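You operate a simulated robot arm through the tools that you are given. There is no shell and no other tool. Be economical: measure what you need, move in short steps, check, and stop when the job is done.

You run a simulated two-armed robot. Do the job below in one go: nothing can be reset, and whatever is moved stays where it is left.

JOB
Load the hoop on the former, crank it to 3 and pin it.
Fine: lower the green banded hoop over the pegs with both hands; park the index pin in the pin cup while you crank; then chalk the middle of the tick board and put the chalk back. A coat counts when it lies all over at full strength: go over it till it gets no stronger.
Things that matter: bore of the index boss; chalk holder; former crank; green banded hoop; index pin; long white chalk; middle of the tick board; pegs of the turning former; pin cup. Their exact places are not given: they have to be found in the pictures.

Only the result counts: the job must be done as asked and must still hold three seconds after the hand-in. Knocking over, shifting, dropping, spilling or breaking anything else fails it.

ROBOT AND FRAMES
Two 6-joint arms with two-finger parallel grippers on one trunk, on a base that drives. Base frame: it is fixed to the floor where the robot stands at the start and does not move with it; the origin is under the middle of the robot, x ahead of it, y to its left, z up; the surface under the hand at the start is at about z = 800. Units: mm, rad, N and s.
The left shoulder is at the start at [60, 187, 1097], the right one opposite. With the tool pointing down near the work surface each hand reaches from about 260 to 620 mm from the robot's upright axis, wherever it stands, measured 20 degrees to its own side. Places, roughly: bore of the index boss [600, -300, 800]; chalk holder [500, 300, 800]; former crank [300, -300, 700]; middle of the tick board [400, 300, 800]; pegs of the turning former [500, -300, 900]; pin cup [400, -100, 800]. Payload 1.57 kg a hand.
Tool frame (each hand has its own): the origin (TCP) lies between the finger pads and is the grasp point; the fingertips stand 30 mm ahead of it; z points along the fingers, y is the line along which they close. Largest opening 110 mm; finger width 24, thickness 12; the body of the gripper, 48 by 112 mm, starts 78 mm behind the TCP.
Orientation is told as [roll, pitch, yaw] about the base's x, y, z axes, in that order, counted from this pose: with the fingers straight down and closing along the base's y, the tool's x points along the base's -x, its y along +y and its z along -z.

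CONTROLS
- The arms move only by the tool step_arm. It takes "left_deltas", "right_deltas" or both (then of equal length, played together; a hand with none holds still); each is text: rows parted by semicolons, each of 7 numbers parted by spaces: the opening, from 0 (shut) to 1 (fully open), then the shift along the base's x, y, z in mm, then the turn, a rotation vector about the base's x, y, z in rad. In form: claw dx dy dz ax ay az; .... A call has 1 to 10 rows; each row is the pose to reach, as a shift and turn from the pose commanded when the call began. Rows are played at 5 a second. More than 50 mm and 0.15 rad between two rows, or a gripper value outside its range, and nothing of the call is played. Where a pose cannot be reached the arm comes as near as it can. A force on the tool above 40 N (or 10 N above the force at the start of the call, whichever is more), or a blocked arm, ends the call early, and 0.2 s more pass. Each finger travels about 153 mm/s and halts on what it meets, pressing with about 31 N; the grip force reading is that of the motor and also rises with nothing between the fingers. The clock runs only during rows and for 0.2 s after the last one: add rows that repeat a pose to give the fingers time. The reply holds the time, the measured pose of the TCP, the force on the tool along the base axes, the opening and the grip force, in the units named above and with some noise, with the torque about the TCP (base axes, N m) and any sound that the robot's microphone picked up.
- Cameras (640 x 400 px; columns grow to the right, rows downward): "scene" is now at [10.2, -9.1, 1633.2]; the picture's right is [-0.12, -0.99, 0.00], its down [-0.82, 0.10, -0.56] and it looks along [0.56, -0.07, -0.83] (base axes); focal length 272 px, centre (320, 200). "left" rides on the left gripper at [70, -16, -141] in its tool frame; the picture's right is [0.23, 0.97, 0.00], its down [-0.86, 0.20, -0.48] and it looks along [-0.47, 0.11, 0.88] (tool axes); focal length 222 px, centre (320, 200). "right" rides on the right gripper at [70, 16, -141] in its tool frame; the picture's right is [-0.23, 0.97, 0.00], its down [-0.86, -0.20, -0.48] and it looks along [-0.47, -0.11, 0.88] (tool axes); focal length 222 px, centre (320, 200).
- camera(camera): a new picture of that camera. The clock stands still meanwhile.
- raise_lower(by): slides the trunk up (or, below 0, down) by that many mm; the arms and the scene camera ride with it, the base frame stays. It gives what a move gives, with no picture.
- drive_base(legs): drives the robot by 1 to 6 legs, each [ahead, left, turn to the left] in mm, mm and rad, along the robot's own axes; the way and the turn of a leg run together, so that a leg with both is an arc; at most 1500 mm and 3.142 rad a leg. The arms and the cameras ride along, it lands a little off, and it stops where it bumps. It gives what a move gives.
- aim_head(pan, tilt): turns the head with the scene camera to pan (to the left, within 1.501 rad either way) and tilt (down, from -0.506 to 1.204), counted from straight ahead of the robot. It gives what a move gives.
- point_at(camera, pixels): there is no depth. For up to 12 entries [column, row, z] of the newest picture of that camera ("zoom" is the newest enlarged one), the place [x, y] in the base frame at which the ray of that pixel passes the height z, good to about 3 mm. The clock stands still meanwhile.
- close_up(camera, box): a new picture of the part [left, top, right, bottom] of that camera's present view, enlarged. The clock stands still meanwhile.
- close_job(): hands the job in; it is judged then, once.

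Keep the steps short. Do not move on a guess: measure, check each grasp and each placing, and mend mistakes. In all there are 80 turns and 78 pictures (those below and enlarged ones count). Leave the grippers open and the arms clear of the work at the hand-in unless told otherwise, and finish with a single line.

The tools are called after ">>>" as name(argument=value, ...) on one line, values as JSON. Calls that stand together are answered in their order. step_arm: Moves the arms, as the interface text tells. Its arguments: {"type":"object","properties":{"left_deltas":{"type":"string"},"right_deltas":{"type":"string"}},"required":[]} The other tools are called the same way: raise_lower (by) slides the trunk up or down; drive_base (legs) drives the base; aim_head (pan, tilt) turns the head that bears the scene camera; camera (camera) takes a picture; point_at (camera, pixels) gives the place at which the rays of pixels pass given heights; close_up (camera, box) takes an enlarged picture of a part of a camera's view; close_job () hands the job in.

At the start:

```text
time_s: 0.0
left_ee_pos: [434.5, 244.9, 1169.7]
left_orientation: [0.001, -0.002, -0.001]
left_force: [0.1, 0.2, 0.4]
left_torque: [0.03, 0.01, -0.01]
left_grip_width: 109.8
left_grasp_force: 0.0
right_ee_pos: [426.3, -143.7, 1161.5]
right_orientation: [0.0, -0.001, -0.001]
right_force: [0.3, 0.1, -0.5]
right_torque: [0.06, 0.01, 0.01]
right_grip_width: 110.1
right_grasp_force: 0.1
trunk travel left (down, up): [-725.0, 265.0]
robot x, y, heading: [-0.3, -1.0, 0.0]
head pan, tilt: [-0.119, 0.972]
```

scene: 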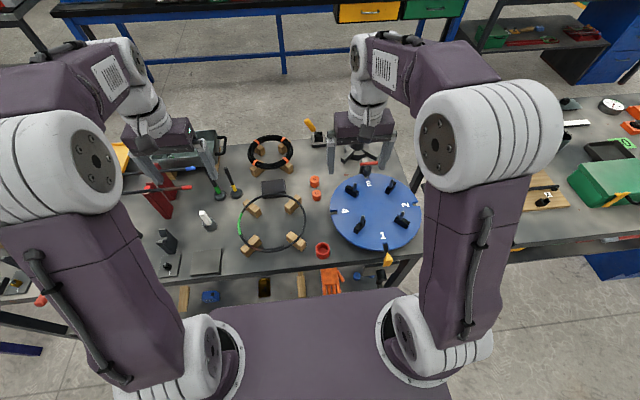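
right: 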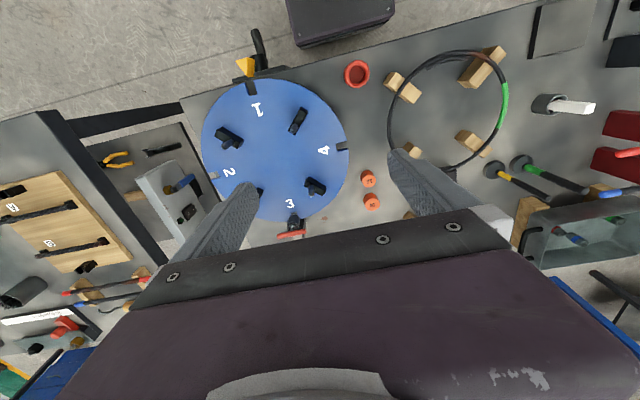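
left: 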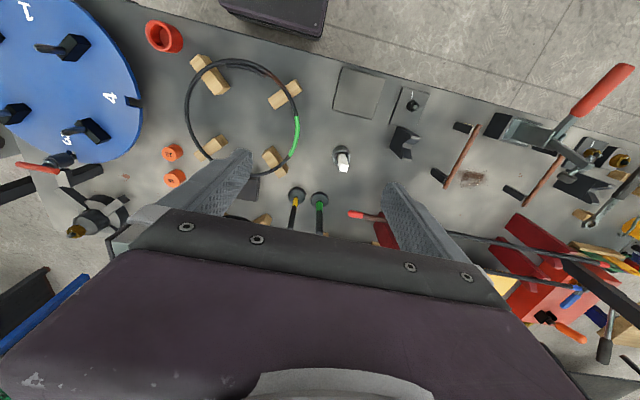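

I see the blue former on the right with numbers 1–4, a hoop with a green band on wooden blocks, a red cup, and the chalk near the tick board. I'll enlarge these areas first.

>>> close_up(camera="scene", box=[310, 140, 440, 280])

>>> close_up(camera="scene", box=[140, 170, 320, 290])

>>> close_up(camera="right", box=[190, 20, 390, 240])

>>> close_up(camera="left", box=[140, 10, 440, 220])

```text
2.86 times, centred on (375, 210) of scene
```

zoom: 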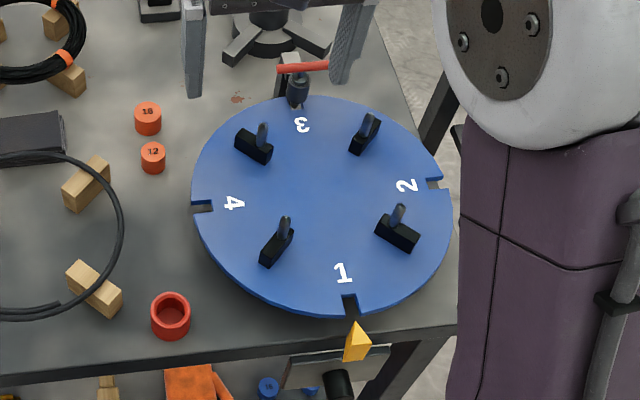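

```text
3.33 times, centred on (230, 230) of scene
```

zoom: 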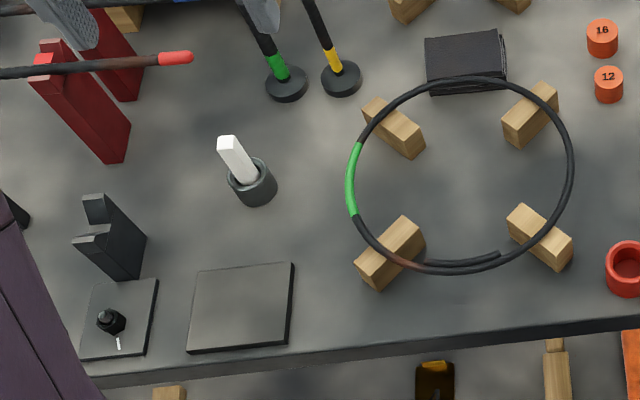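

```text
1.82 times, centred on (290, 130) of right
```

zoom: 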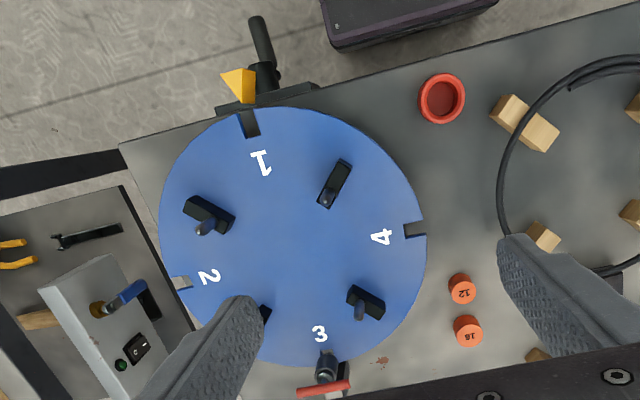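

```text
1.90 times, centred on (290, 115) of left
```

zoom: 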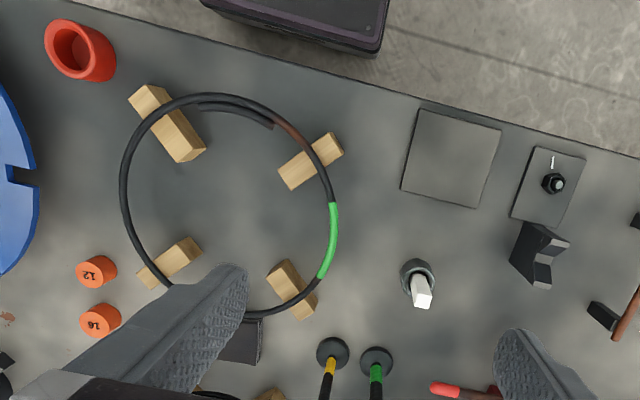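

Measuring hoop, blocks, cup, chalk and plates in the left enlargement, and the disk in the scene picture.

>>> point_at(camera="zoom", pixels=[[230, 93, 830], [122, 200, 830], [337, 240, 830], [265, 317, 830], [80, 50, 840], [418, 275, 840], [420, 300, 860], [425, 110, 800], [500, 128, 800], [403, 190, 800], [478, 207, 800], [552, 183, 820]])

>>> point_at(camera="scene", pixels=[[374, 205, 880], [330, 211, 880], [419, 207, 880], [373, 173, 880], [385, 248, 880], [388, 262, 860], [389, 185, 900], [403, 218, 900], [361, 225, 900], [351, 188, 900], [366, 170, 880], [368, 164, 900]])

>>> close_up(camera="scene", box=[340, 150, 400, 190])

>>> close_up(camera="scene", box=[350, 225, 420, 285])

```text
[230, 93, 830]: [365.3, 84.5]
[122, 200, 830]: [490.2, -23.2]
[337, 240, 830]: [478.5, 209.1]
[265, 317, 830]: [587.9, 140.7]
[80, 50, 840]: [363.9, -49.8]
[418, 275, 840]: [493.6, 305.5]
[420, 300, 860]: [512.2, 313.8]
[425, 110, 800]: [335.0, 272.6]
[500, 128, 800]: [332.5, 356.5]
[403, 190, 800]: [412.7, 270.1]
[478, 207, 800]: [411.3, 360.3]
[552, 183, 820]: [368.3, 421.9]
```

```text
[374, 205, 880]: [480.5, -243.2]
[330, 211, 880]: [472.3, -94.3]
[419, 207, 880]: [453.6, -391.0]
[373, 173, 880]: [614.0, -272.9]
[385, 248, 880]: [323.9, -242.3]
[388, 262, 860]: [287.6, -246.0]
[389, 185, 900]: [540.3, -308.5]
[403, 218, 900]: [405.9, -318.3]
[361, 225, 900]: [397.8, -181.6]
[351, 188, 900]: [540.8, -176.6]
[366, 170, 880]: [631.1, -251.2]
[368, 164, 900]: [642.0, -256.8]
```

```text
10.00 times, centred on (370, 170) of scene
```

zoom: 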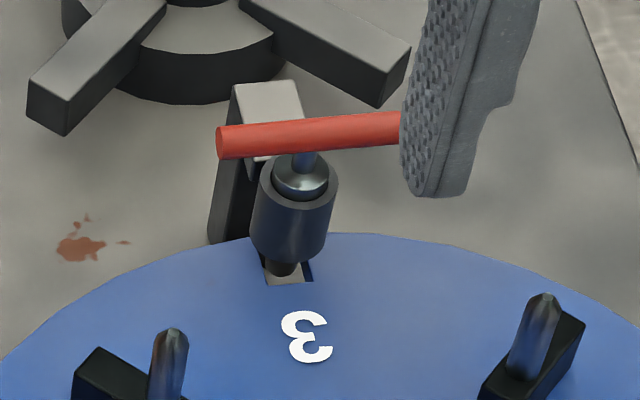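

```text
6.67 times, centred on (385, 255) of scene
```

zoom: 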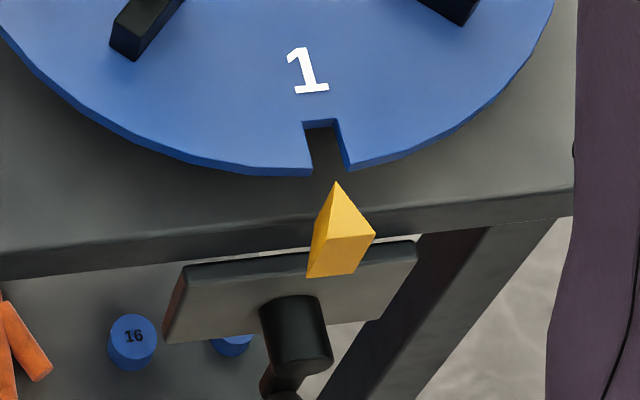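

Now I match features between views (labels 1 and 3, T-handle left end, green band ends, chalk top) at two heights to get their true heights.

>>> point_at(camera="scene", pixels=[[383, 235.5, 840], [383, 235.5, 900], [368, 183.4, 840], [368, 183.4, 900], [359.7, 164.3, 860], [359.7, 164.3, 940], [242, 212.9, 800], [242, 212.9, 860], [202.4, 212, 820], [202.4, 212, 900], [322, 243, 800], [322, 243, 860]])

>>> point_at(camera="right", pixels=[[257, 109, 840], [257, 109, 900], [289.5, 203, 840], [289.5, 203, 900], [306, 230.5, 860], [306, 230.5, 940], [357, 74, 800], [357, 74, 860]])

>>> point_at(camera="left", pixels=[[290, 155.5, 800], [290, 155.5, 860], [297.9, 116.6, 800], [297.9, 116.6, 860], [343, 168.7, 820], [343, 168.7, 900]])

>>> aim_head(pan=-0.4, tilt=1.1)

>>> camera(camera="scene")

```text
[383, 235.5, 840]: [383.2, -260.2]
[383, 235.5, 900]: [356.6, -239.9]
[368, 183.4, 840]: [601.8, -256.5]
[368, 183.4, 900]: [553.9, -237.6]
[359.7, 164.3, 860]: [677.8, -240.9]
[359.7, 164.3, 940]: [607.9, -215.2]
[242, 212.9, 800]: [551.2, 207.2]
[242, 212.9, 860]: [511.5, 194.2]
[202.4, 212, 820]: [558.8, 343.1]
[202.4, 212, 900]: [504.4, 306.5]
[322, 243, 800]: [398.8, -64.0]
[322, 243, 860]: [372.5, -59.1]
```

```text
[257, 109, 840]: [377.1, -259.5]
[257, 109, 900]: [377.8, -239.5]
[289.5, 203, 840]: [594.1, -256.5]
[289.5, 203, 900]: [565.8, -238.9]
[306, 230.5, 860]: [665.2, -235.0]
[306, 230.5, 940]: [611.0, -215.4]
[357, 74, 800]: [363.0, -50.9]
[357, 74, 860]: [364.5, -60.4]
```

```text
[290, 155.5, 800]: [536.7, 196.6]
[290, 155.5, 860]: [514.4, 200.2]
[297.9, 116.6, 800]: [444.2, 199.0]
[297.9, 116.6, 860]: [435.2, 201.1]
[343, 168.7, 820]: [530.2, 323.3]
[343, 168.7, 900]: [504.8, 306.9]
```

```text
time_s: 0.8
left_ee_pos: [433.2, 245.3, 1170.4]
left_orientation: [0.002, -0.003, 0.001]
left_force: [-0.1, 0.1, -1.1]
left_torque: [0.05, 0.0, 0.03]
left_grip_width: 110.2
left_grasp_force: 0.0
right_ee_pos: [425.6, -143.9, 1161.6]
right_orientation: [0.0, 0.0, 0.001]
right_force: [-0.3, 0.4, -1.1]
right_torque: [0.0, -0.01, -0.02]
right_grip_width: 109.9
right_grasp_force: 0.0
trunk travel left (down, up): [-725.0, 265.0]
robot x, y, heading: [2.1, 2.3, -0.003]
head pan, tilt: [-0.4, 1.1]
```

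```text
68 pictures are left
```

scene: 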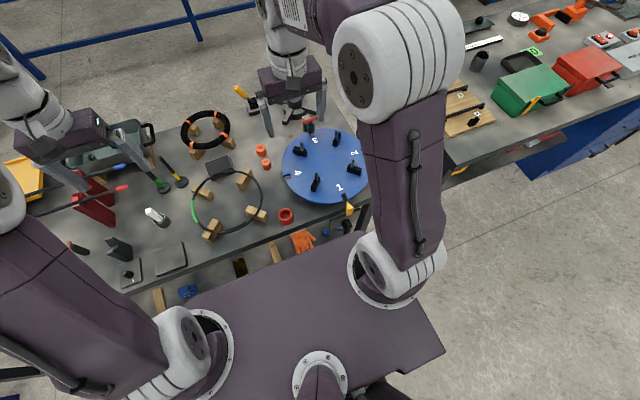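

Disk top ≈ z 858, T-handle ≈ z 924, hoop ≈ z 845, chalk top ≈ 900. Next I enlarge the crank and the disk in this new view.

>>> close_up(camera="scene", box=[320, 185, 370, 245])

>>> close_up(camera="scene", box=[275, 110, 370, 215])

>>> close_up(camera="right", box=[220, 20, 310, 80])

```text
6.67 times, centred on (345, 215) of scene
```

zoom: 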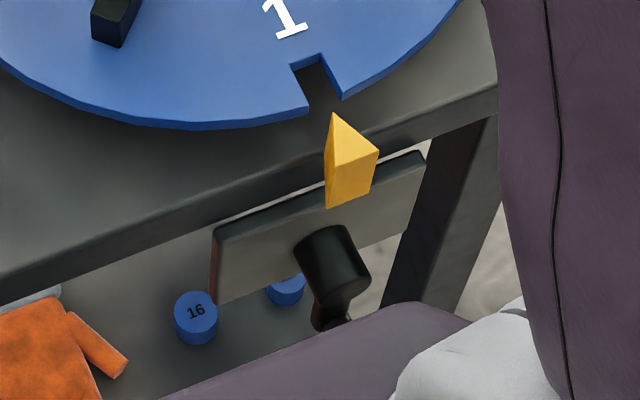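

```text
3.81 times, centred on (322, 162) of scene
```

zoom: 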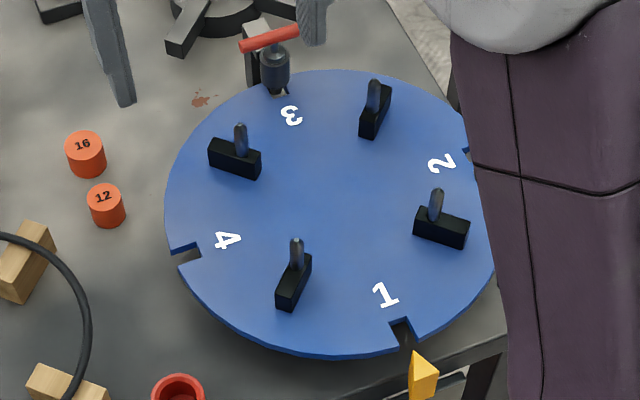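

```text
6.67 times, centred on (265, 50) of right
```

zoom: 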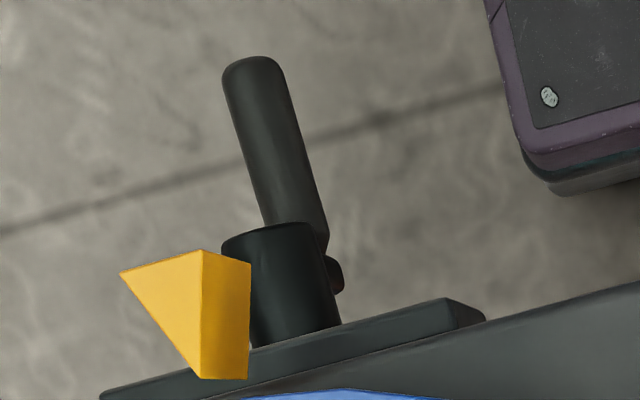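

The pegs are radial blocks with upright posts; the pin stands vertical in its boss; the crank handle points toward the robot under the pointer. I'll drive 92 mm left so both hands can straddle the hoop evenly, then look again.

>>> drive_base(legs=[[0, 92, 0]])

>>> aim_head(pan=0.0, tilt=1.0)

>>> step_arm(left_deltas="1 0 -25 -40 0 0 0; 1 10 -50 -80 0 0 0; 1 20 -75 -120 0 0 0; 1 30 -100 -160 0 0 0; 1 40 -125 -190 0 0 0; 1 40 -125 -190 0 0 0", right_deltas="1 10 10 -40 0 0 0; 1 20 20 -80 0 0 0; 1 30 20 -120 0 0 0; 1 40 20 -160 0 0 0; 1 50 28 -190 0 0 0; 1 50 28 -190 0 0 0")

>>> camera(camera="left")

>>> camera(camera="right")

>>> camera(camera="scene")

```text
time_s: 1.9
left_ee_pos: [433.3, 338.2, 1169.6]
left_orientation: [0.0, 0.0, 0.0]
left_force: [0.0, -0.1, 0.0]
left_torque: [0.0, 0.0, 0.0]
left_grip_width: 109.8
left_grasp_force: 0.0
right_ee_pos: [425.8, -51.4, 1161.3]
right_orientation: [0.001, -0.001, 0.001]
right_force: [0.2, -0.4, 0.2]
right_torque: [0.02, 0.01, 0.02]
right_grip_width: 110.1
right_grasp_force: 0.0
trunk travel left (down, up): [-725.0, 265.0]
robot x, y, heading: [-1.2, 93.0, 0.002]
head pan, tilt: [-0.4, 1.1]
```

```text
time_s: 2.8
left_ee_pos: [433.3, 340.3, 1169.5]
left_orientation: [0.0, -0.001, 0.0]
left_force: [0.4, 0.6, -0.5]
left_torque: [0.01, 0.01, 0.02]
left_grip_width: 110.0
left_grasp_force: 0.0
right_ee_pos: [424.9, -50.2, 1160.5]
right_orientation: [-0.001, 0.001, 0.0]
right_force: [0.3, -0.3, 0.5]
right_torque: [0.0, 0.0, 0.0]
right_grip_width: 110.1
right_grasp_force: 0.0
trunk travel left (down, up): [-725.0, 265.0]
robot x, y, heading: [0.7, 93.1, -0.004]
head pan, tilt: [0.0, 1.0]
```

```text
time_s: 4.2
left_ee_pos: [471.7, 214.9, 978.8]
left_orientation: [-0.001, -0.003, 0.0]
left_force: [-0.3, 0.4, 0.4]
left_torque: [-0.02, 0.0, -0.01]
left_grip_width: 110.1
left_grasp_force: 0.1
right_ee_pos: [474.8, -23.3, 972.9]
right_orientation: [0.0, -0.001, 0.0]
right_force: [0.5, -0.1, 0.3]
right_torque: [-0.01, 0.0, -0.03]
right_grip_width: 109.7
right_grasp_force: 0.1
trunk travel left (down, up): [-725.0, 265.0]
robot x, y, heading: [1.1, 94.4, -0.0]
head pan, tilt: [0.0, 1.0]
```

```text
64 pictures are left
```

left: 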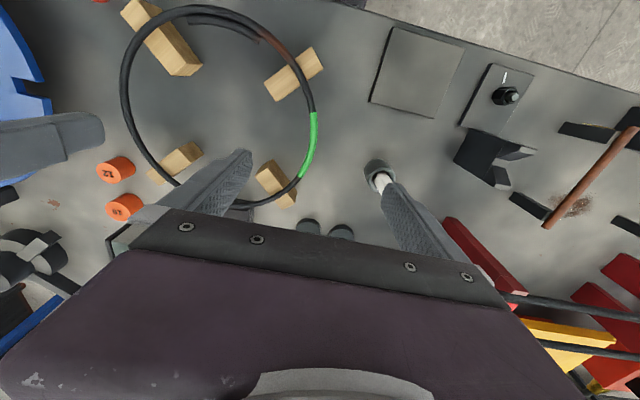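

```text
63 pictures are left
```

right: 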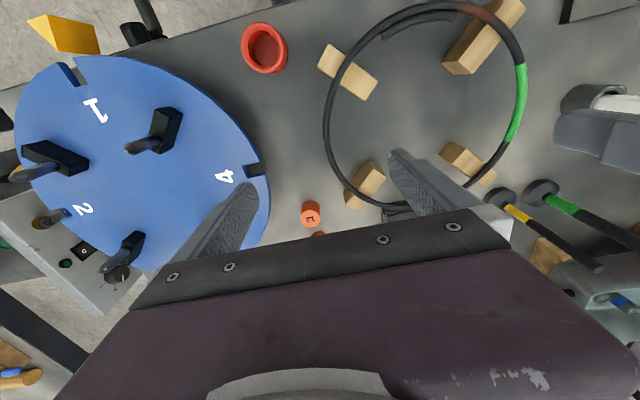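

```text
62 pictures are left
```

scene: 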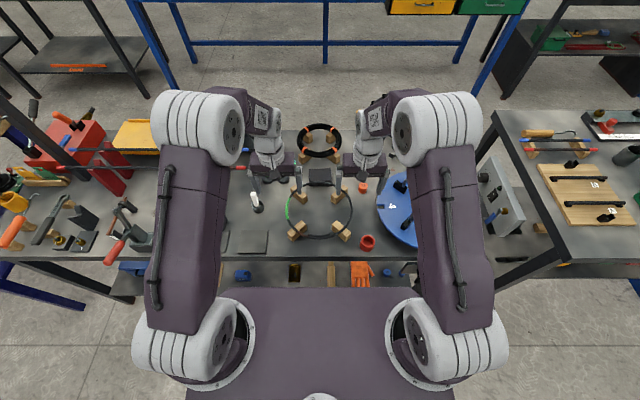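

Measuring the hoop's outline from both hand cameras at z 845 to fix its centre and height.

>>> point_at(camera="left", pixels=[[122, 95, 845], [314, 120, 845], [190, 8, 845], [313, 112, 845], [313, 112, 820], [302, 176, 845], [302, 176, 820], [156, 180, 845], [244, 203, 845], [262, 38, 845]])

>>> point_at(camera="right", pixels=[[327, 125, 845], [522, 100, 845], [521, 65, 845], [521, 65, 820], [510, 142, 845], [510, 142, 820], [380, 25, 845], [345, 180, 845], [265, 48, 850], [265, 60, 810]])

>>> close_up(camera="right", box=[310, 0, 540, 220])

>>> close_up(camera="right", box=[0, 0, 280, 280])

```text
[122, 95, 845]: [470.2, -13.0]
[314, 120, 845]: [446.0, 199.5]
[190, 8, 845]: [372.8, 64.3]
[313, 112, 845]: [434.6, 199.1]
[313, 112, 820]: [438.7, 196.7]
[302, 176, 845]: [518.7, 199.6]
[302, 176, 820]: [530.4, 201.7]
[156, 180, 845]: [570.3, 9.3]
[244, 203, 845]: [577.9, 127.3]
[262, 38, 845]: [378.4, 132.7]
```

```text
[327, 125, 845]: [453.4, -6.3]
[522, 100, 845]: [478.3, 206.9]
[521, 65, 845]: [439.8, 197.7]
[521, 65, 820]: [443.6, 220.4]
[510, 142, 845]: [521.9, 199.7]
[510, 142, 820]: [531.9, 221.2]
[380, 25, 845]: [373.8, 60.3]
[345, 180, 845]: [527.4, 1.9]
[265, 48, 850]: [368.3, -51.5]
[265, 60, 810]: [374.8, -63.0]
```

```text
1.82 times, centred on (425, 110) of right
```

zoom: 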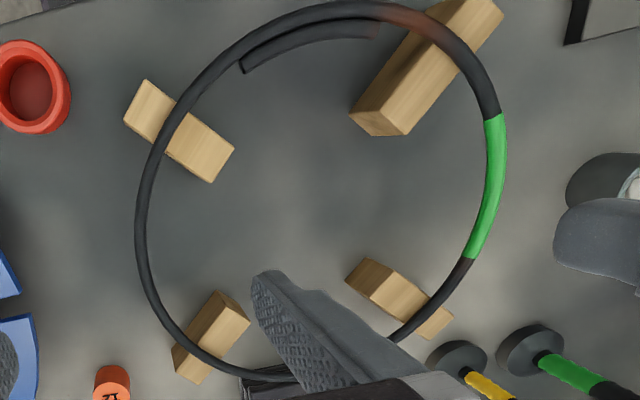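

```text
1.43 times, centred on (140, 140) of right
```

zoom: 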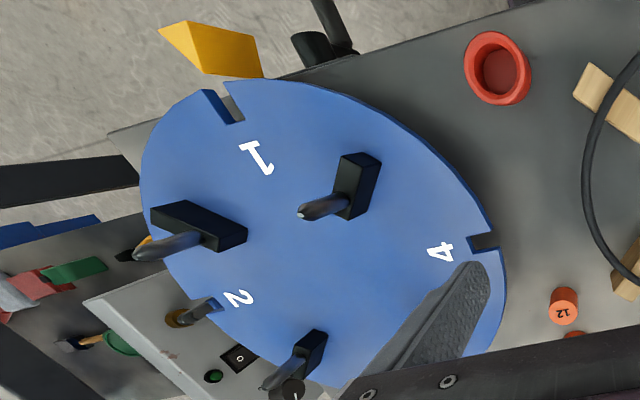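

Hoop centre ≈ (478, 97), radius ≈ 109, z ≈ 845. Both hands go down on its left and right sides, the tube near the fingertips, and stay open for a check.

>>> step_arm(left_deltas="0.7 3 -9 -35 0 0 0; 0.6 6 -9 -70 0 0 0; 0.6 6 -9 -100 0 0 0; 0.6 6 -9 -111 0 0 0; 0.6 6 -9 -111 0 0 0", right_deltas="0.7 3 11 -35 0 0 0; 0.6 3 11 -70 0 0 0; 0.6 3 11 -95 0 0 0; 0.6 3 11 -105 0 0 0; 0.6 3 11 -105 0 0 0")

>>> close_up(camera="left", box=[140, 20, 440, 220])

>>> close_up(camera="right", box=[160, 20, 460, 220])

```text
time_s: 5.4
left_ee_pos: [478.6, 203.3, 868.1]
left_orientation: [0.0, -0.001, 0.001]
left_force: [-0.5, 0.2, 0.4]
left_torque: [-0.04, -0.01, -0.02]
left_grip_width: 66.0
left_grasp_force: 0.0
right_ee_pos: [477.3, -11.8, 866.6]
right_orientation: [0.0, -0.002, -0.001]
right_force: [0.5, 0.0, 0.4]
right_torque: [0.01, 0.0, -0.02]
right_grip_width: 65.9
right_grasp_force: 0.0
trunk travel left (down, up): [-725.0, 265.0]
robot x, y, heading: [-0.9, 94.8, -0.001]
head pan, tilt: [0.0, 1.0]
```

```text
2.00 times, centred on (290, 120) of left
```

zoom: 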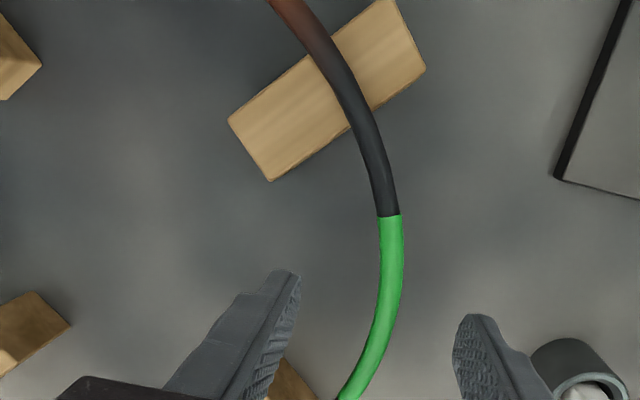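

```text
2.00 times, centred on (310, 120) of right
```

zoom: 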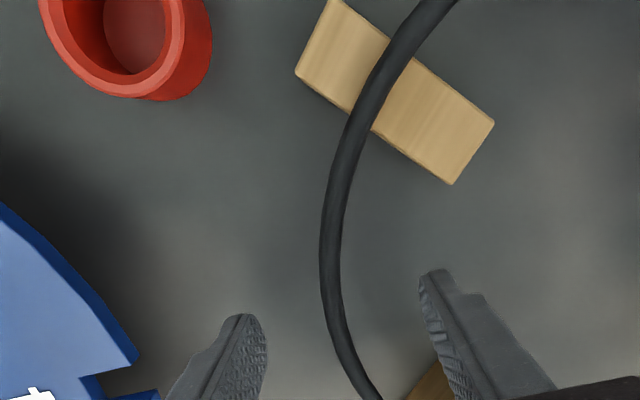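

Both straddle the tube. Checking the tangent points against the hand positions before closing.

>>> point_at(camera="zoom", pixels=[[330, 245, 845], [332, 290, 845], [350, 150, 845], [246, 318, 837], [432, 272, 837]])

>>> point_at(camera="left", pixels=[[302, 66, 845], [326, 155, 845], [322, 185, 845], [280, 155, 837]])

```text
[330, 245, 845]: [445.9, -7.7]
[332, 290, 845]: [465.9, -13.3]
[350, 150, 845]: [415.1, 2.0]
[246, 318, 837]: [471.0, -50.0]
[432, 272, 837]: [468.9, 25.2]
```

```text
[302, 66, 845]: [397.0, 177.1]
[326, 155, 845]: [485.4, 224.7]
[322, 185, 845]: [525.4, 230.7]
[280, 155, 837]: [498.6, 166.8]
```

Aligned within a few mm. Closing both grippers on the tube.

>>> step_arm(left_deltas="0.3 0 0 0 0 0 0; 0 0 0 0 0 0 0; 0 0 0 0 0 0 0; 0 0 0 0 0 0 0", right_deltas="0.3 0 0 0 0 0 0; 0 0 0 0 0 0 0; 0 0 0 0 0 0 0; 0 0 0 0 0 0 0")

>>> step_arm(left_deltas="0 0 0 10 0 0 0; 0 0 0 40 0 0 0; 0 0 0 80 0 0 0; 0 0 0 120 0 0 0; 0 0 0 150 0 0 0; 0 0 0 150 0 0 0", right_deltas="0 0 0 10 0 0 0; 0 0 0 40 0 0 0; 0 0 0 80 0 0 0; 0 0 0 120 0 0 0; 0 0 0 150 0 0 0; 0 0 0 150 0 0 0")

>>> close_up(camera="scene", box=[230, 120, 440, 280])

```text
time_s: 6.4
left_ee_pos: [478.8, 204.3, 867.9]
left_orientation: [-0.002, -0.002, 0.001]
left_force: [0.4, -3.3, 0.6]
left_torque: [-0.07, -0.02, 0.0]
left_grip_width: 7.5
left_grasp_force: 26.5
right_ee_pos: [479.2, -12.5, 866.1]
right_orientation: [0.0, -0.001, 0.0]
right_force: [1.1, 3.6, 0.3]
right_torque: [0.1, 0.01, -0.01]
right_grip_width: 7.3
right_grasp_force: 26.7
trunk travel left (down, up): [-725.0, 265.0]
robot x, y, heading: [0.7, 90.8, -0.007]
head pan, tilt: [0.0, 1.0]
```

```text
time_s: 7.8
left_ee_pos: [478.2, 204.2, 1017.7]
left_orientation: [-0.003, -0.003, -0.001]
left_force: [2.1, -18.1, -1.0]
left_torque: [-0.43, -0.13, 0.12]
left_grip_width: 7.3
left_grasp_force: 26.9
right_ee_pos: [479.5, -12.4, 1016.3]
right_orientation: [0.002, 0.002, 0.0]
right_force: [-0.8, 18.1, -0.8]
right_torque: [0.44, 0.17, 0.17]
right_grip_width: 7.3
right_grasp_force: 27.0
trunk travel left (down, up): [-725.0, 265.0]
robot x, y, heading: [0.1, 94.2, -0.002]
head pan, tilt: [0.0, 1.0]
```

```text
2.50 times, centred on (335, 200) of scene
```

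zoom: 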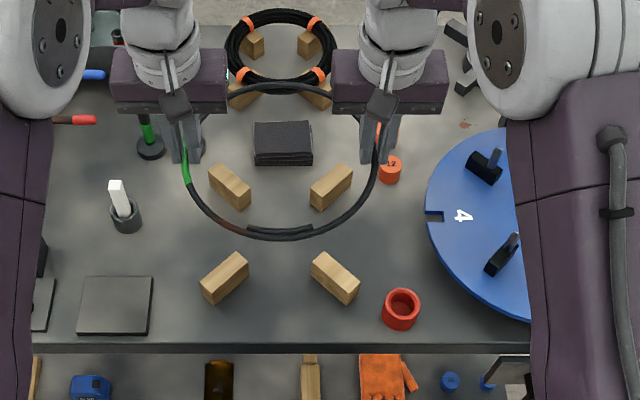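

The hoop is lifted and held by both hands, with some tension, which I'll ease by 1 mm a side. Then I drive 345 mm to the right to bring it above the former.

>>> step_arm(left_deltas="0 0 -1 5 0 0 0; 0 0 -1 10 0 0 0", right_deltas="0 0 1 5 0 0 0; 0 0 1 10 0 0 0")

>>> drive_base(legs=[[0, -345, 0]])

>>> camera(camera="scene")

>>> camera(camera="left")

>>> camera(camera="right")

```text
time_s: 8.4
left_ee_pos: [479.3, 203.8, 1028.2]
left_orientation: [-0.001, -0.002, 0.0]
left_force: [-0.4, -9.9, -1.7]
left_torque: [-0.22, -0.21, 0.0]
left_grip_width: 7.4
left_grasp_force: 26.9
right_ee_pos: [479.1, -10.8, 1026.9]
right_orientation: [0.001, 0.0, 0.002]
right_force: [-0.3, 8.8, -1.7]
right_torque: [0.21, 0.25, -0.03]
right_grip_width: 7.0
right_grasp_force: 26.7
trunk travel left (down, up): [-725.0, 265.0]
robot x, y, heading: [-1.3, 93.5, -0.001]
head pan, tilt: [0.0, 1.0]
```

```text
time_s: 10.6
left_ee_pos: [479.6, -135.9, 1027.9]
left_orientation: [-0.002, -0.003, 0.003]
left_force: [0.1, 3.5, -2.1]
left_torque: [0.07, 0.08, -0.03]
left_grip_width: 7.6
left_grasp_force: 27.0
right_ee_pos: [479.6, -352.2, 1028.1]
right_orientation: [-0.004, 0.0, 0.004]
right_force: [-0.1, -3.3, -0.7]
right_torque: [-0.09, -0.09, -0.01]
right_grip_width: 7.2
right_grasp_force: 26.1
trunk travel left (down, up): [-725.0, 265.0]
robot x, y, heading: [4.6, -246.4, 0.001]
head pan, tilt: [0.0, 1.0]
```

```text
56 pictures are left
```

scene: 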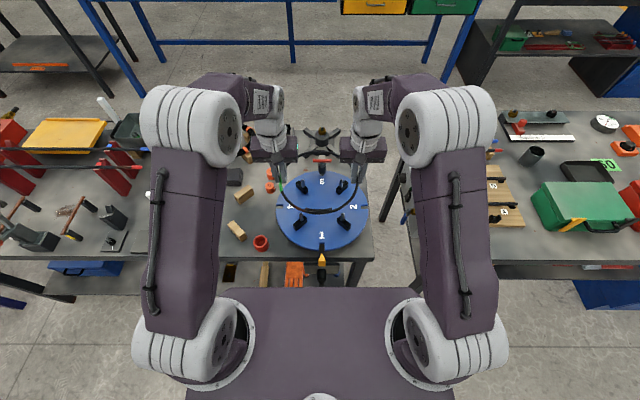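

```text
55 pictures are left
```

left: 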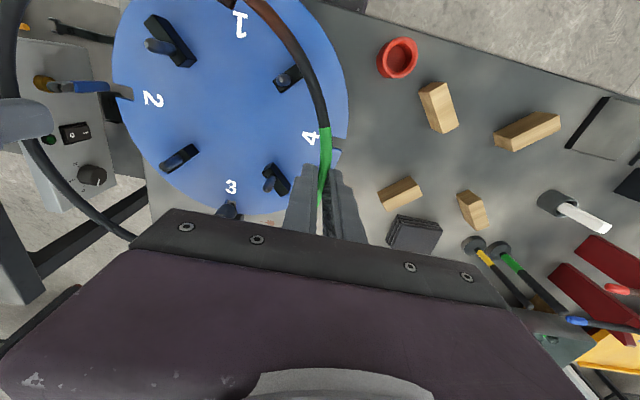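

```text
54 pictures are left
```

right: 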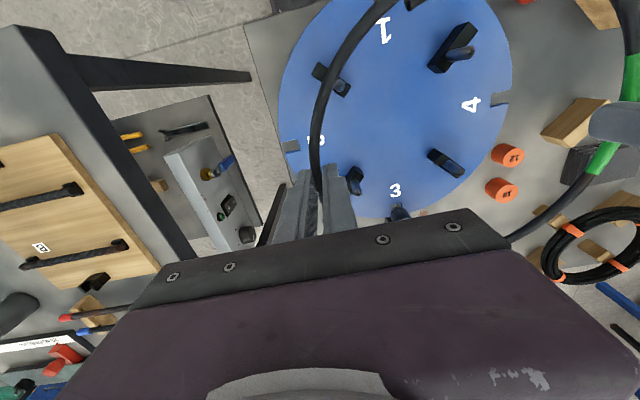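

Now an enlargement of the disk, to measure notches, blocks and post tops.

>>> close_up(camera="scene", box=[265, 145, 385, 270])

>>> close_up(camera="left", box=[100, 0, 360, 220])

>>> close_up(camera="right", box=[270, 0, 530, 220])

```text
3.20 times, centred on (325, 208) of scene
```

zoom: 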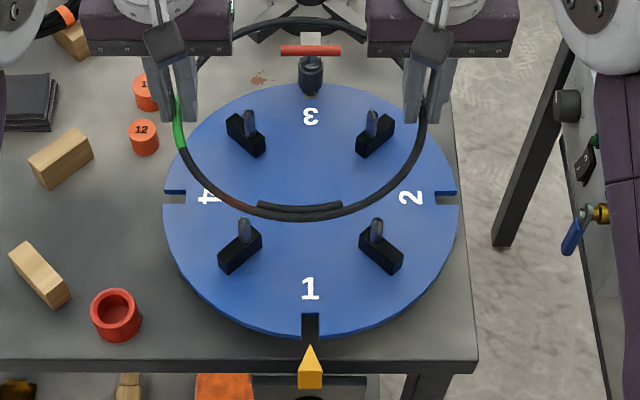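

```text
1.82 times, centred on (230, 110) of left
```

zoom: 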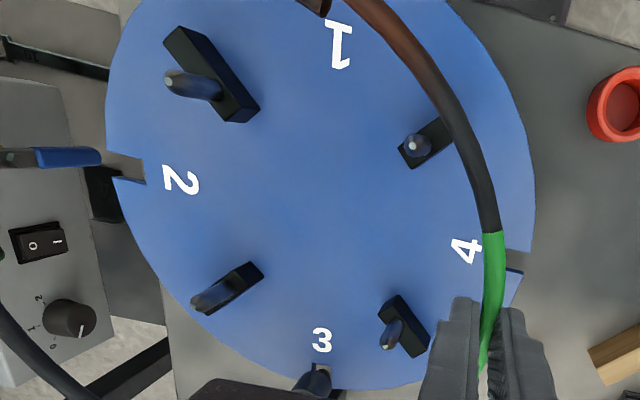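

```text
1.82 times, centred on (400, 110) of right
```

zoom: 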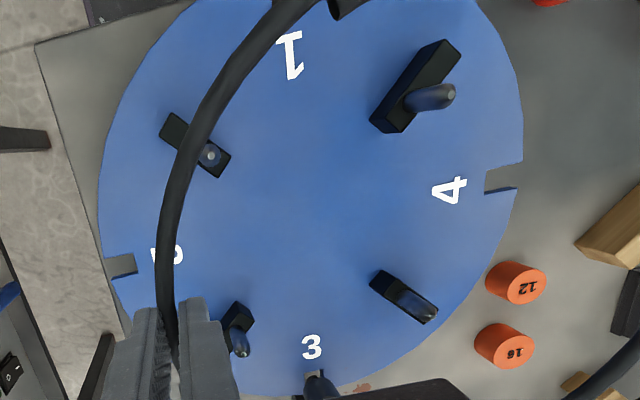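

>>> point_at(camera="scene", pixels=[[301.25, 214.25, 900], [301.25, 214.25, 950], [342.5, 214.9, 900], [342.5, 214.9, 950], [302.8, 180.5, 900], [302.8, 180.5, 950], [341.6, 180.8, 900], [341.6, 180.8, 950], [321.9, 243.9, 858], [283.4, 207, 858], [360.9, 207, 858], [301, 218, 850]])

>>> point_at(camera="left", pixels=[[283.8, 80.3, 900], [283.8, 80.3, 950], [147.6, 45.2, 900], [147.6, 45.2, 950], [163, 166.6, 900], [163, 166.6, 950], [269.6, 189.7, 900], [269.6, 189.7, 950], [398, 58, 840], [398, 58, 860]])

>>> point_at(camera="right", pixels=[[340.1, 86.4, 900], [340.1, 86.4, 950], [470.3, 52.3, 900], [470.3, 52.3, 950], [461.5, 173.2, 900], [461.5, 173.2, 950], [356, 192.4, 900], [356, 192.4, 950]])

```text
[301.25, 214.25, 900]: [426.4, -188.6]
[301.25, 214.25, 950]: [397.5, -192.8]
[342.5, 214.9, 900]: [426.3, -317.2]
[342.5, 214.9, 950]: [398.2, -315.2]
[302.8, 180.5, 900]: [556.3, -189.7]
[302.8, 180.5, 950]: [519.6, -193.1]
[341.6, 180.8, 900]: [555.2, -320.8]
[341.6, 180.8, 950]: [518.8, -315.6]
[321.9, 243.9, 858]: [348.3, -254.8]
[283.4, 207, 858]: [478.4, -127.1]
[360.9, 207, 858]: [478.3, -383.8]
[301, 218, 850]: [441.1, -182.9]
```

```text
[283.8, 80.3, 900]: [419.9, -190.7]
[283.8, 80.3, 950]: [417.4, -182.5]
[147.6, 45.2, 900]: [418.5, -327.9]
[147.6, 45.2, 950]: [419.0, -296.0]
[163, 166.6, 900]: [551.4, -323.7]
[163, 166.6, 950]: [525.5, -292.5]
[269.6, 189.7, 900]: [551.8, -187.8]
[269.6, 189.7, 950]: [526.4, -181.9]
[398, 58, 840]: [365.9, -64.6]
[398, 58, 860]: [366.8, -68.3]
```

```text
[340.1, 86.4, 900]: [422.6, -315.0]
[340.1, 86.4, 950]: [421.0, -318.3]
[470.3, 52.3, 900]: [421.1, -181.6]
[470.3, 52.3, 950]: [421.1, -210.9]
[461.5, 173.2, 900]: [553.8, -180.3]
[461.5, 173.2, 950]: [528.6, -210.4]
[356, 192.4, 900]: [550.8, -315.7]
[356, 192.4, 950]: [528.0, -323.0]
```

Posts stand at (420,-189), (420,-317), (547,-187), (547,-317) with tips at z ≈ 912, so their centre is (483.5, -252.5). I shift the hoop there and lower it to just above the tips.

>>> step_arm(left_deltas="0 3.5 -8.5 0 0 0 0; 0 3.5 -8.5 -30 0 0 0; 0 3.5 -8.5 -60 0 0 0; 0 3.5 -8.5 -75 0 0 0; 0 3.5 -8.5 -75 0 0 0", right_deltas="0 3.5 -8.5 0 0 0 0; 0 3.5 -8.5 -30 0 0 0; 0 3.5 -8.5 -60 0 0 0; 0 3.5 -8.5 -75 0 0 0; 0 3.5 -8.5 -75 0 0 0")

>>> close_up(camera="scene", box=[265, 145, 385, 270])

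```text
time_s: 11.8
left_ee_pos: [483.6, -144.3, 953.6]
left_orientation: [0.0, 0.0, 0.004]
left_force: [-0.8, 4.2, -0.8]
left_torque: [0.04, 0.03, 0.0]
left_grip_width: 7.4
left_grasp_force: 25.7
right_ee_pos: [483.9, -360.0, 950.8]
right_orientation: [0.0, 0.001, 0.005]
right_force: [-0.4, -3.8, -1.1]
right_torque: [-0.1, -0.05, 0.02]
right_grip_width: 7.4
right_grasp_force: 27.0
trunk travel left (down, up): [-725.0, 265.0]
robot x, y, heading: [2.3, -247.2, 0.003]
head pan, tilt: [0.0, 1.0]
```

```text
3.20 times, centred on (325, 208) of scene
```

zoom: 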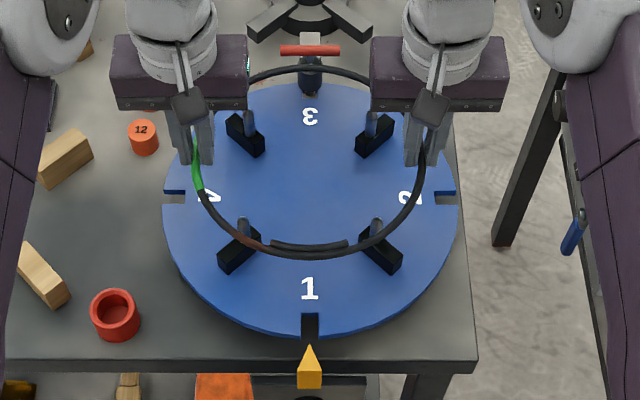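

The hoop is concentric with the posts. Lowering onto the blocks with a watch on force.

>>> step_arm(left_deltas="0 0 0 -15 0 0 0; 0 0 0 -30 0 0 0; 0 0 0 -38 0 0 0; 0 0 0 -44 0 0 0; 0 0 0 -44 0 0 0", right_deltas="0 0 0 -15 0 0 0; 0 0 0 -30 0 0 0; 0 0 0 -38 0 0 0; 0 0 0 -44 0 0 0; 0 0 0 -44 0 0 0")

>>> close_up(camera="scene", box=[265, 145, 385, 270])

```text
time_s: 13.0
left_ee_pos: [483.2, -144.5, 909.8]
left_orientation: [0.0, -0.001, 0.003]
left_force: [1.5, 10.4, -1.3]
left_torque: [0.27, -0.13, 0.15]
left_grip_width: 7.3
left_grasp_force: 26.6
right_ee_pos: [483.6, -360.9, 908.0]
right_orientation: [-0.002, 0.002, 0.006]
right_force: [-0.8, -10.4, -0.7]
right_torque: [-0.27, 0.12, 0.14]
right_grip_width: 7.3
right_grasp_force: 26.5
trunk travel left (down, up): [-725.0, 265.0]
robot x, y, heading: [3.8, -248.8, 0.001]
head pan, tilt: [0.0, 1.0]
```

```text
3.20 times, centred on (325, 208) of scene
```

zoom: 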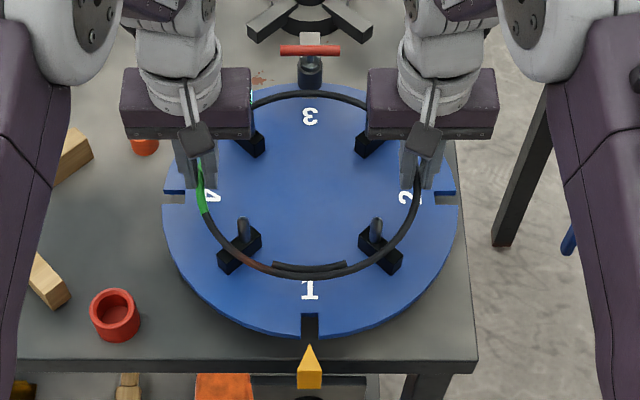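

Posts are inside the hoop now; no vertical contact yet. Lowering a few mm more.

>>> step_arm(left_deltas="0 0 0 -3 0 0 0; 0 0 0 -6 0 0 0; 0 0 0 -9 0 0 0; 0 0 0 -12 0 0 0; 0 0 0 -15 0 0 0; 0 0 0 -18 0 0 0; 0 0 0 -18 0 0 0", right_deltas="0 0 0 -3 0 0 0; 0 0 0 -6 0 0 0; 0 0 0 -9 0 0 0; 0 0 0 -12 0 0 0; 0 0 0 -15 0 0 0; 0 0 0 -18 0 0 0; 0 0 0 -18 0 0 0")

>>> close_up(camera="left", box=[100, 0, 360, 220])

```text
time_s: 14.6
left_ee_pos: [479.1, -144.7, 892.2]
left_orientation: [0.001, -0.004, 0.004]
left_force: [1.9, 10.3, 18.0]
left_torque: [0.16, 0.07, -0.02]
left_grip_width: 7.3
left_grasp_force: 27.0
right_ee_pos: [481.0, -361.0, 891.8]
right_orientation: [0.002, -0.005, 0.002]
right_force: [3.4, -14.3, 17.7]
right_torque: [-0.15, -0.16, 0.0]
right_grip_width: 7.4
right_grasp_force: 26.7
trunk travel left (down, up): [-725.0, 265.0]
robot x, y, heading: [0.5, -248.8, 0.006]
head pan, tilt: [0.0, 1.0]
```

```text
1.82 times, centred on (230, 110) of left
```

zoom: 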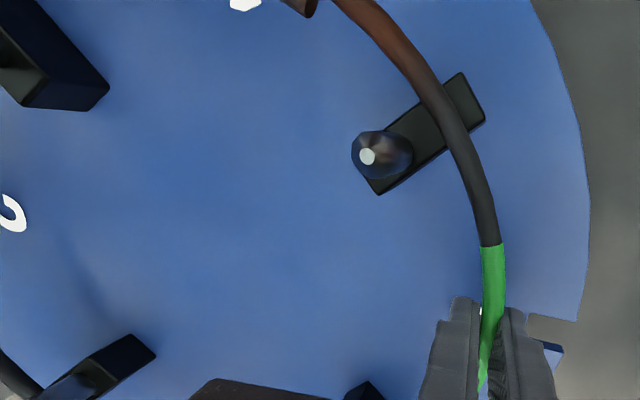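

The hoop rests on the blocks (18 N up on each hand), outside the post. Opening both grippers and rising.

>>> step_arm(left_deltas="0.1 0 0 1 0 0 0; 0.25 0 0 1 0 0 0; 0.35 0 0 1 0 0 0; 0.35 0 0 30 0 0 0; 0.35 0 0 70 0 0 0; 0.35 0 0 120 0 0 0; 0.5 0 0 150 0 0 0; 0.5 0 0 150 0 0 0", right_deltas="0.1 0 0 1 0 0 0; 0.25 0 0 1 0 0 0; 0.35 0 0 1 0 0 0; 0.35 0 0 30 0 0 0; 0.35 0 0 70 0 0 0; 0.35 0 0 120 0 0 0; 0.5 0 0 150 0 0 0; 0.5 0 0 150 0 0 0")

>>> close_up(camera="scene", box=[265, 145, 385, 270])

>>> camera(camera="right")

```text
time_s: 16.4
left_ee_pos: [483.4, -146.1, 1040.5]
left_orientation: [0.0, 0.0, 0.004]
left_force: [0.4, 0.0, 0.9]
left_torque: [0.01, 0.03, 0.0]
left_grip_width: 55.1
left_grasp_force: 0.1
right_ee_pos: [482.5, -362.6, 1039.1]
right_orientation: [0.0, 0.003, 0.003]
right_force: [0.7, 0.0, 0.3]
right_torque: [0.02, 0.04, 0.0]
right_grip_width: 55.0
right_grasp_force: 0.1
trunk travel left (down, up): [-725.0, 265.0]
robot x, y, heading: [1.5, -253.1, 0.007]
head pan, tilt: [0.0, 1.0]
```

```text
3.20 times, centred on (325, 208) of scene
```

zoom: 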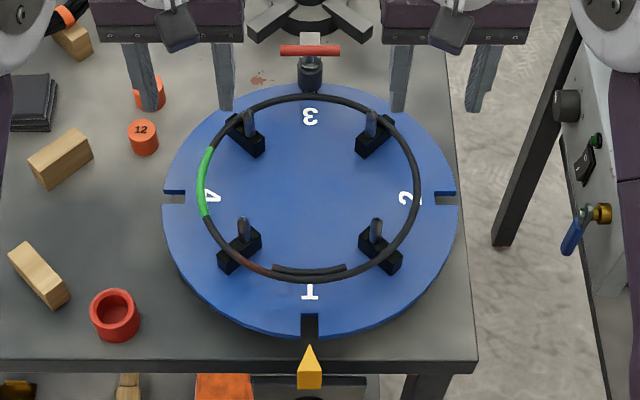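

```text
46 pictures are left
```

right: 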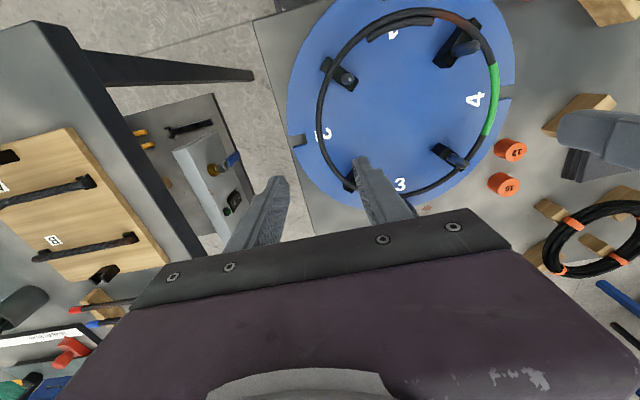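

The hoop lies on all four blocks around the posts. Next the pin: I drive 190 mm left and 60 mm ahead so the right hand can reach both boss and cup, then view the T-handle closely.

>>> drive_base(legs=[[0, 190, 0], [60, 0, 0]])

>>> step_arm(right_deltas="0.6 10 -20 20 0 0 -0.14; 0.6 20 -40 30 0 0 -0.28; 0.6 25 -50 30 0 0 -0.42; 0.6 25 -50 30 0 0 -0.56; 0.6 25 -50 30 0 0 -0.7; 0.6 25 -50 30 0 0 -0.84; 0.6 25 -50 30 0 0 -0.98; 0.6 25 -50 30 0 0 -1.12; 0.6 25 -50 30 0 0 -1.26; 0.6 25 -50 30 0 0 -1.4")

>>> camera(camera="right")

>>> camera(camera="scene")

```text
time_s: 18.6
left_ee_pos: [538.2, 46.1, 1042.6]
left_orientation: [0.0, -0.005, 0.004]
left_force: [-0.7, -0.4, 0.4]
left_torque: [0.0, -0.02, 0.01]
left_grip_width: 55.0
left_grasp_force: 0.0
right_ee_pos: [537.0, -170.7, 1039.8]
right_orientation: [0.0, -0.006, 0.004]
right_force: [0.6, 0.3, -0.8]
right_torque: [0.0, 0.0, -0.02]
right_grip_width: 55.0
right_grasp_force: 0.0
trunk travel left (down, up): [-725.0, 265.0]
robot x, y, heading: [57.8, -53.6, 0.004]
head pan, tilt: [0.0, 1.0]
```

```text
time_s: 20.8
left_ee_pos: [539.7, 46.4, 1040.2]
left_orientation: [-0.001, 0.0, 0.005]
left_force: [0.6, 0.3, -0.2]
left_torque: [0.01, 0.02, 0.01]
left_grip_width: 55.0
left_grasp_force: 0.0
right_ee_pos: [564.9, -221.1, 1068.7]
right_orientation: [-0.001, 0.0, -1.398]
right_force: [-0.2, 0.6, -0.1]
right_torque: [-0.01, -0.01, 0.03]
right_grip_width: 65.9
right_grasp_force: 0.1
trunk travel left (down, up): [-725.0, 265.0]
robot x, y, heading: [59.5, -58.9, 0.008]
head pan, tilt: [0.0, 1.0]
```

```text
45 pictures are left
```

right: 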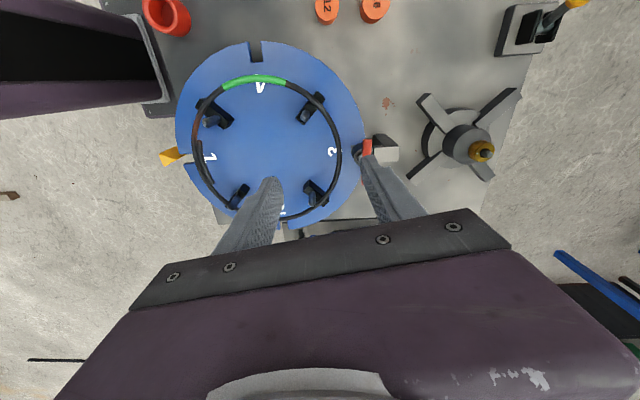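

```text
44 pictures are left
```

scene: 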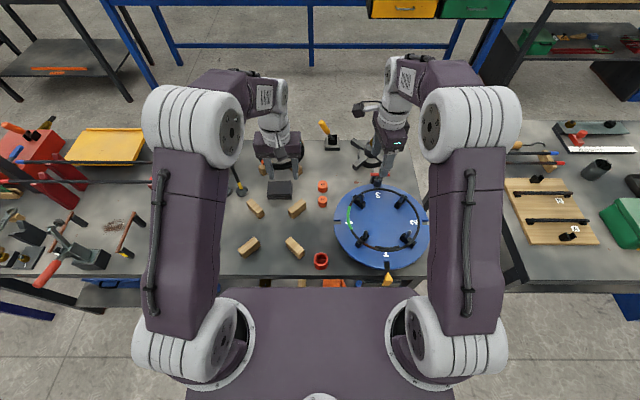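

The hand has turned about 80°; the finger hides part of the red bar. I finish the turn and shift to see it.

>>> step_arm(right_deltas="0.6 20 -20 0 0 0 -0.08; 0.6 40 -40 0 0 0 -0.172; 0.6 57 -60 -20 0 0 -0.172; 0.6 57 -60 -40 0 0 -0.172; 0.6 57 -60 -40 0 0 -0.172")

>>> close_up(camera="right", box=[240, 60, 400, 200])

>>> close_up(camera="scene", box=[350, 160, 410, 200])

```text
time_s: 22.0
left_ee_pos: [539.3, 46.4, 1039.6]
left_orientation: [0.0, -0.002, 0.004]
left_force: [0.3, -0.3, -0.6]
left_torque: [-0.02, 0.02, 0.02]
left_grip_width: 54.9
left_grasp_force: 0.1
right_ee_pos: [622.9, -281.7, 1027.4]
right_orientation: [-0.001, 0.001, -1.568]
right_force: [0.0, 0.4, 0.3]
right_torque: [-0.02, -0.02, -0.01]
right_grip_width: 65.9
right_grasp_force: 0.1
trunk travel left (down, up): [-725.0, 265.0]
robot x, y, heading: [56.9, -56.8, 0.006]
head pan, tilt: [0.0, 1.0]
```

```text
2.86 times, centred on (320, 130) of right
```

zoom: 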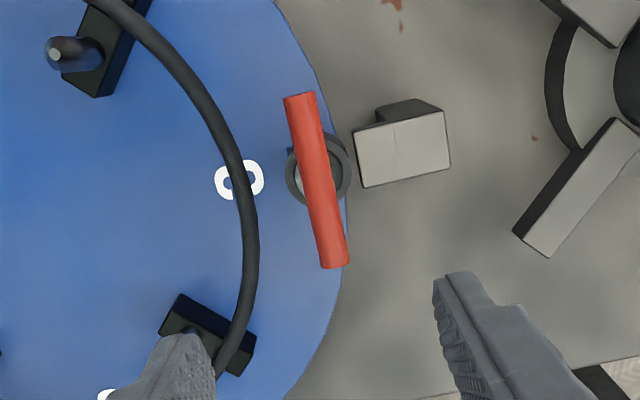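

```text
10.00 times, centred on (380, 180) of scene
```

zoom: 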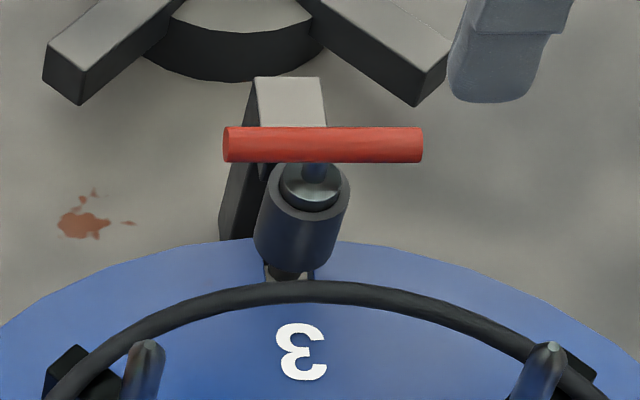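

Measuring bar ends, boss and bracket from both views.

>>> point_at(camera="right", pixels=[[312.3, 94, 910], [312.3, 94, 940], [325.2, 152.7, 910], [325.2, 152.7, 940], [318.7, 123.4, 910], [318.7, 123.4, 940], [319.3, 119.5, 900], [333.3, 125.5, 900], [333.3, 125.5, 880], [331.5, 107, 900]])

>>> point_at(camera="scene", pixels=[[370.6, 174.5, 910], [370.6, 174.5, 940], [390.1, 174.6, 910], [390.1, 174.6, 940], [380.3, 174.5, 910], [380.3, 174.5, 940], [379.2, 178.5, 900], [379.2, 178.5, 880], [380.7, 172.5, 900], [380.7, 172.5, 880], [373.8, 168, 880], [373.8, 168, 900]])

```text
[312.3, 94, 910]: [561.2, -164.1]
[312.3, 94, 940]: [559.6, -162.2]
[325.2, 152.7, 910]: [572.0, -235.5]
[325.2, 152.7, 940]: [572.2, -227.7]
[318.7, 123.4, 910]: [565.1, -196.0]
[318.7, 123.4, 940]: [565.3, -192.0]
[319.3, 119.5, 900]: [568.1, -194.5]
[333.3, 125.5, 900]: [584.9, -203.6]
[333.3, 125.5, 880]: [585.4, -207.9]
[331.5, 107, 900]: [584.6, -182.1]
```

```text
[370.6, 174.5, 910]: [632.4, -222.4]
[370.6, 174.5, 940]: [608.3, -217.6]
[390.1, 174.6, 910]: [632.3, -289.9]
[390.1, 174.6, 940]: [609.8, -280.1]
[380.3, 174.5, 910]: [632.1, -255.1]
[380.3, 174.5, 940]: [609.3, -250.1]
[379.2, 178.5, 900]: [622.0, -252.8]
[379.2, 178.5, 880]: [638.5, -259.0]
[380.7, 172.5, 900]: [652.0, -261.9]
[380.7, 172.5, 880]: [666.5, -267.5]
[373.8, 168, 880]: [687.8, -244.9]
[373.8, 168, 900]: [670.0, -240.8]
```

The right view's reference was the older full picture; taking a new one for correct numbers.

>>> close_up(camera="right", box=[240, 60, 400, 200])

>>> point_at(camera="zoom", pixels=[[298, 97, 910], [298, 97, 940], [335, 265, 910], [335, 265, 940], [317, 180, 910], [317, 180, 940], [318, 172, 900], [318, 172, 920], [358, 187, 900], [355, 133, 900], [450, 167, 900], [443, 110, 900]])

```text
2.86 times, centred on (320, 130) of right
```

zoom: 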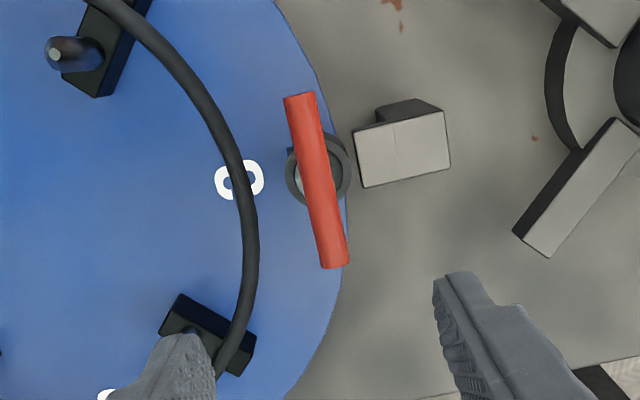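

```text
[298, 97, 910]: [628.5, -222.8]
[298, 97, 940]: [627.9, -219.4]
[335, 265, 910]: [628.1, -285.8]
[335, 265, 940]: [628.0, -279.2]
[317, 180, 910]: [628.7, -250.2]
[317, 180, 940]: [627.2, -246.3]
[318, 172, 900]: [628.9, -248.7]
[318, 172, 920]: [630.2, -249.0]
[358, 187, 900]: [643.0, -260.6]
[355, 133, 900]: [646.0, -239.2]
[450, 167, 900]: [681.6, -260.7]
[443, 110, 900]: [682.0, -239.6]
```

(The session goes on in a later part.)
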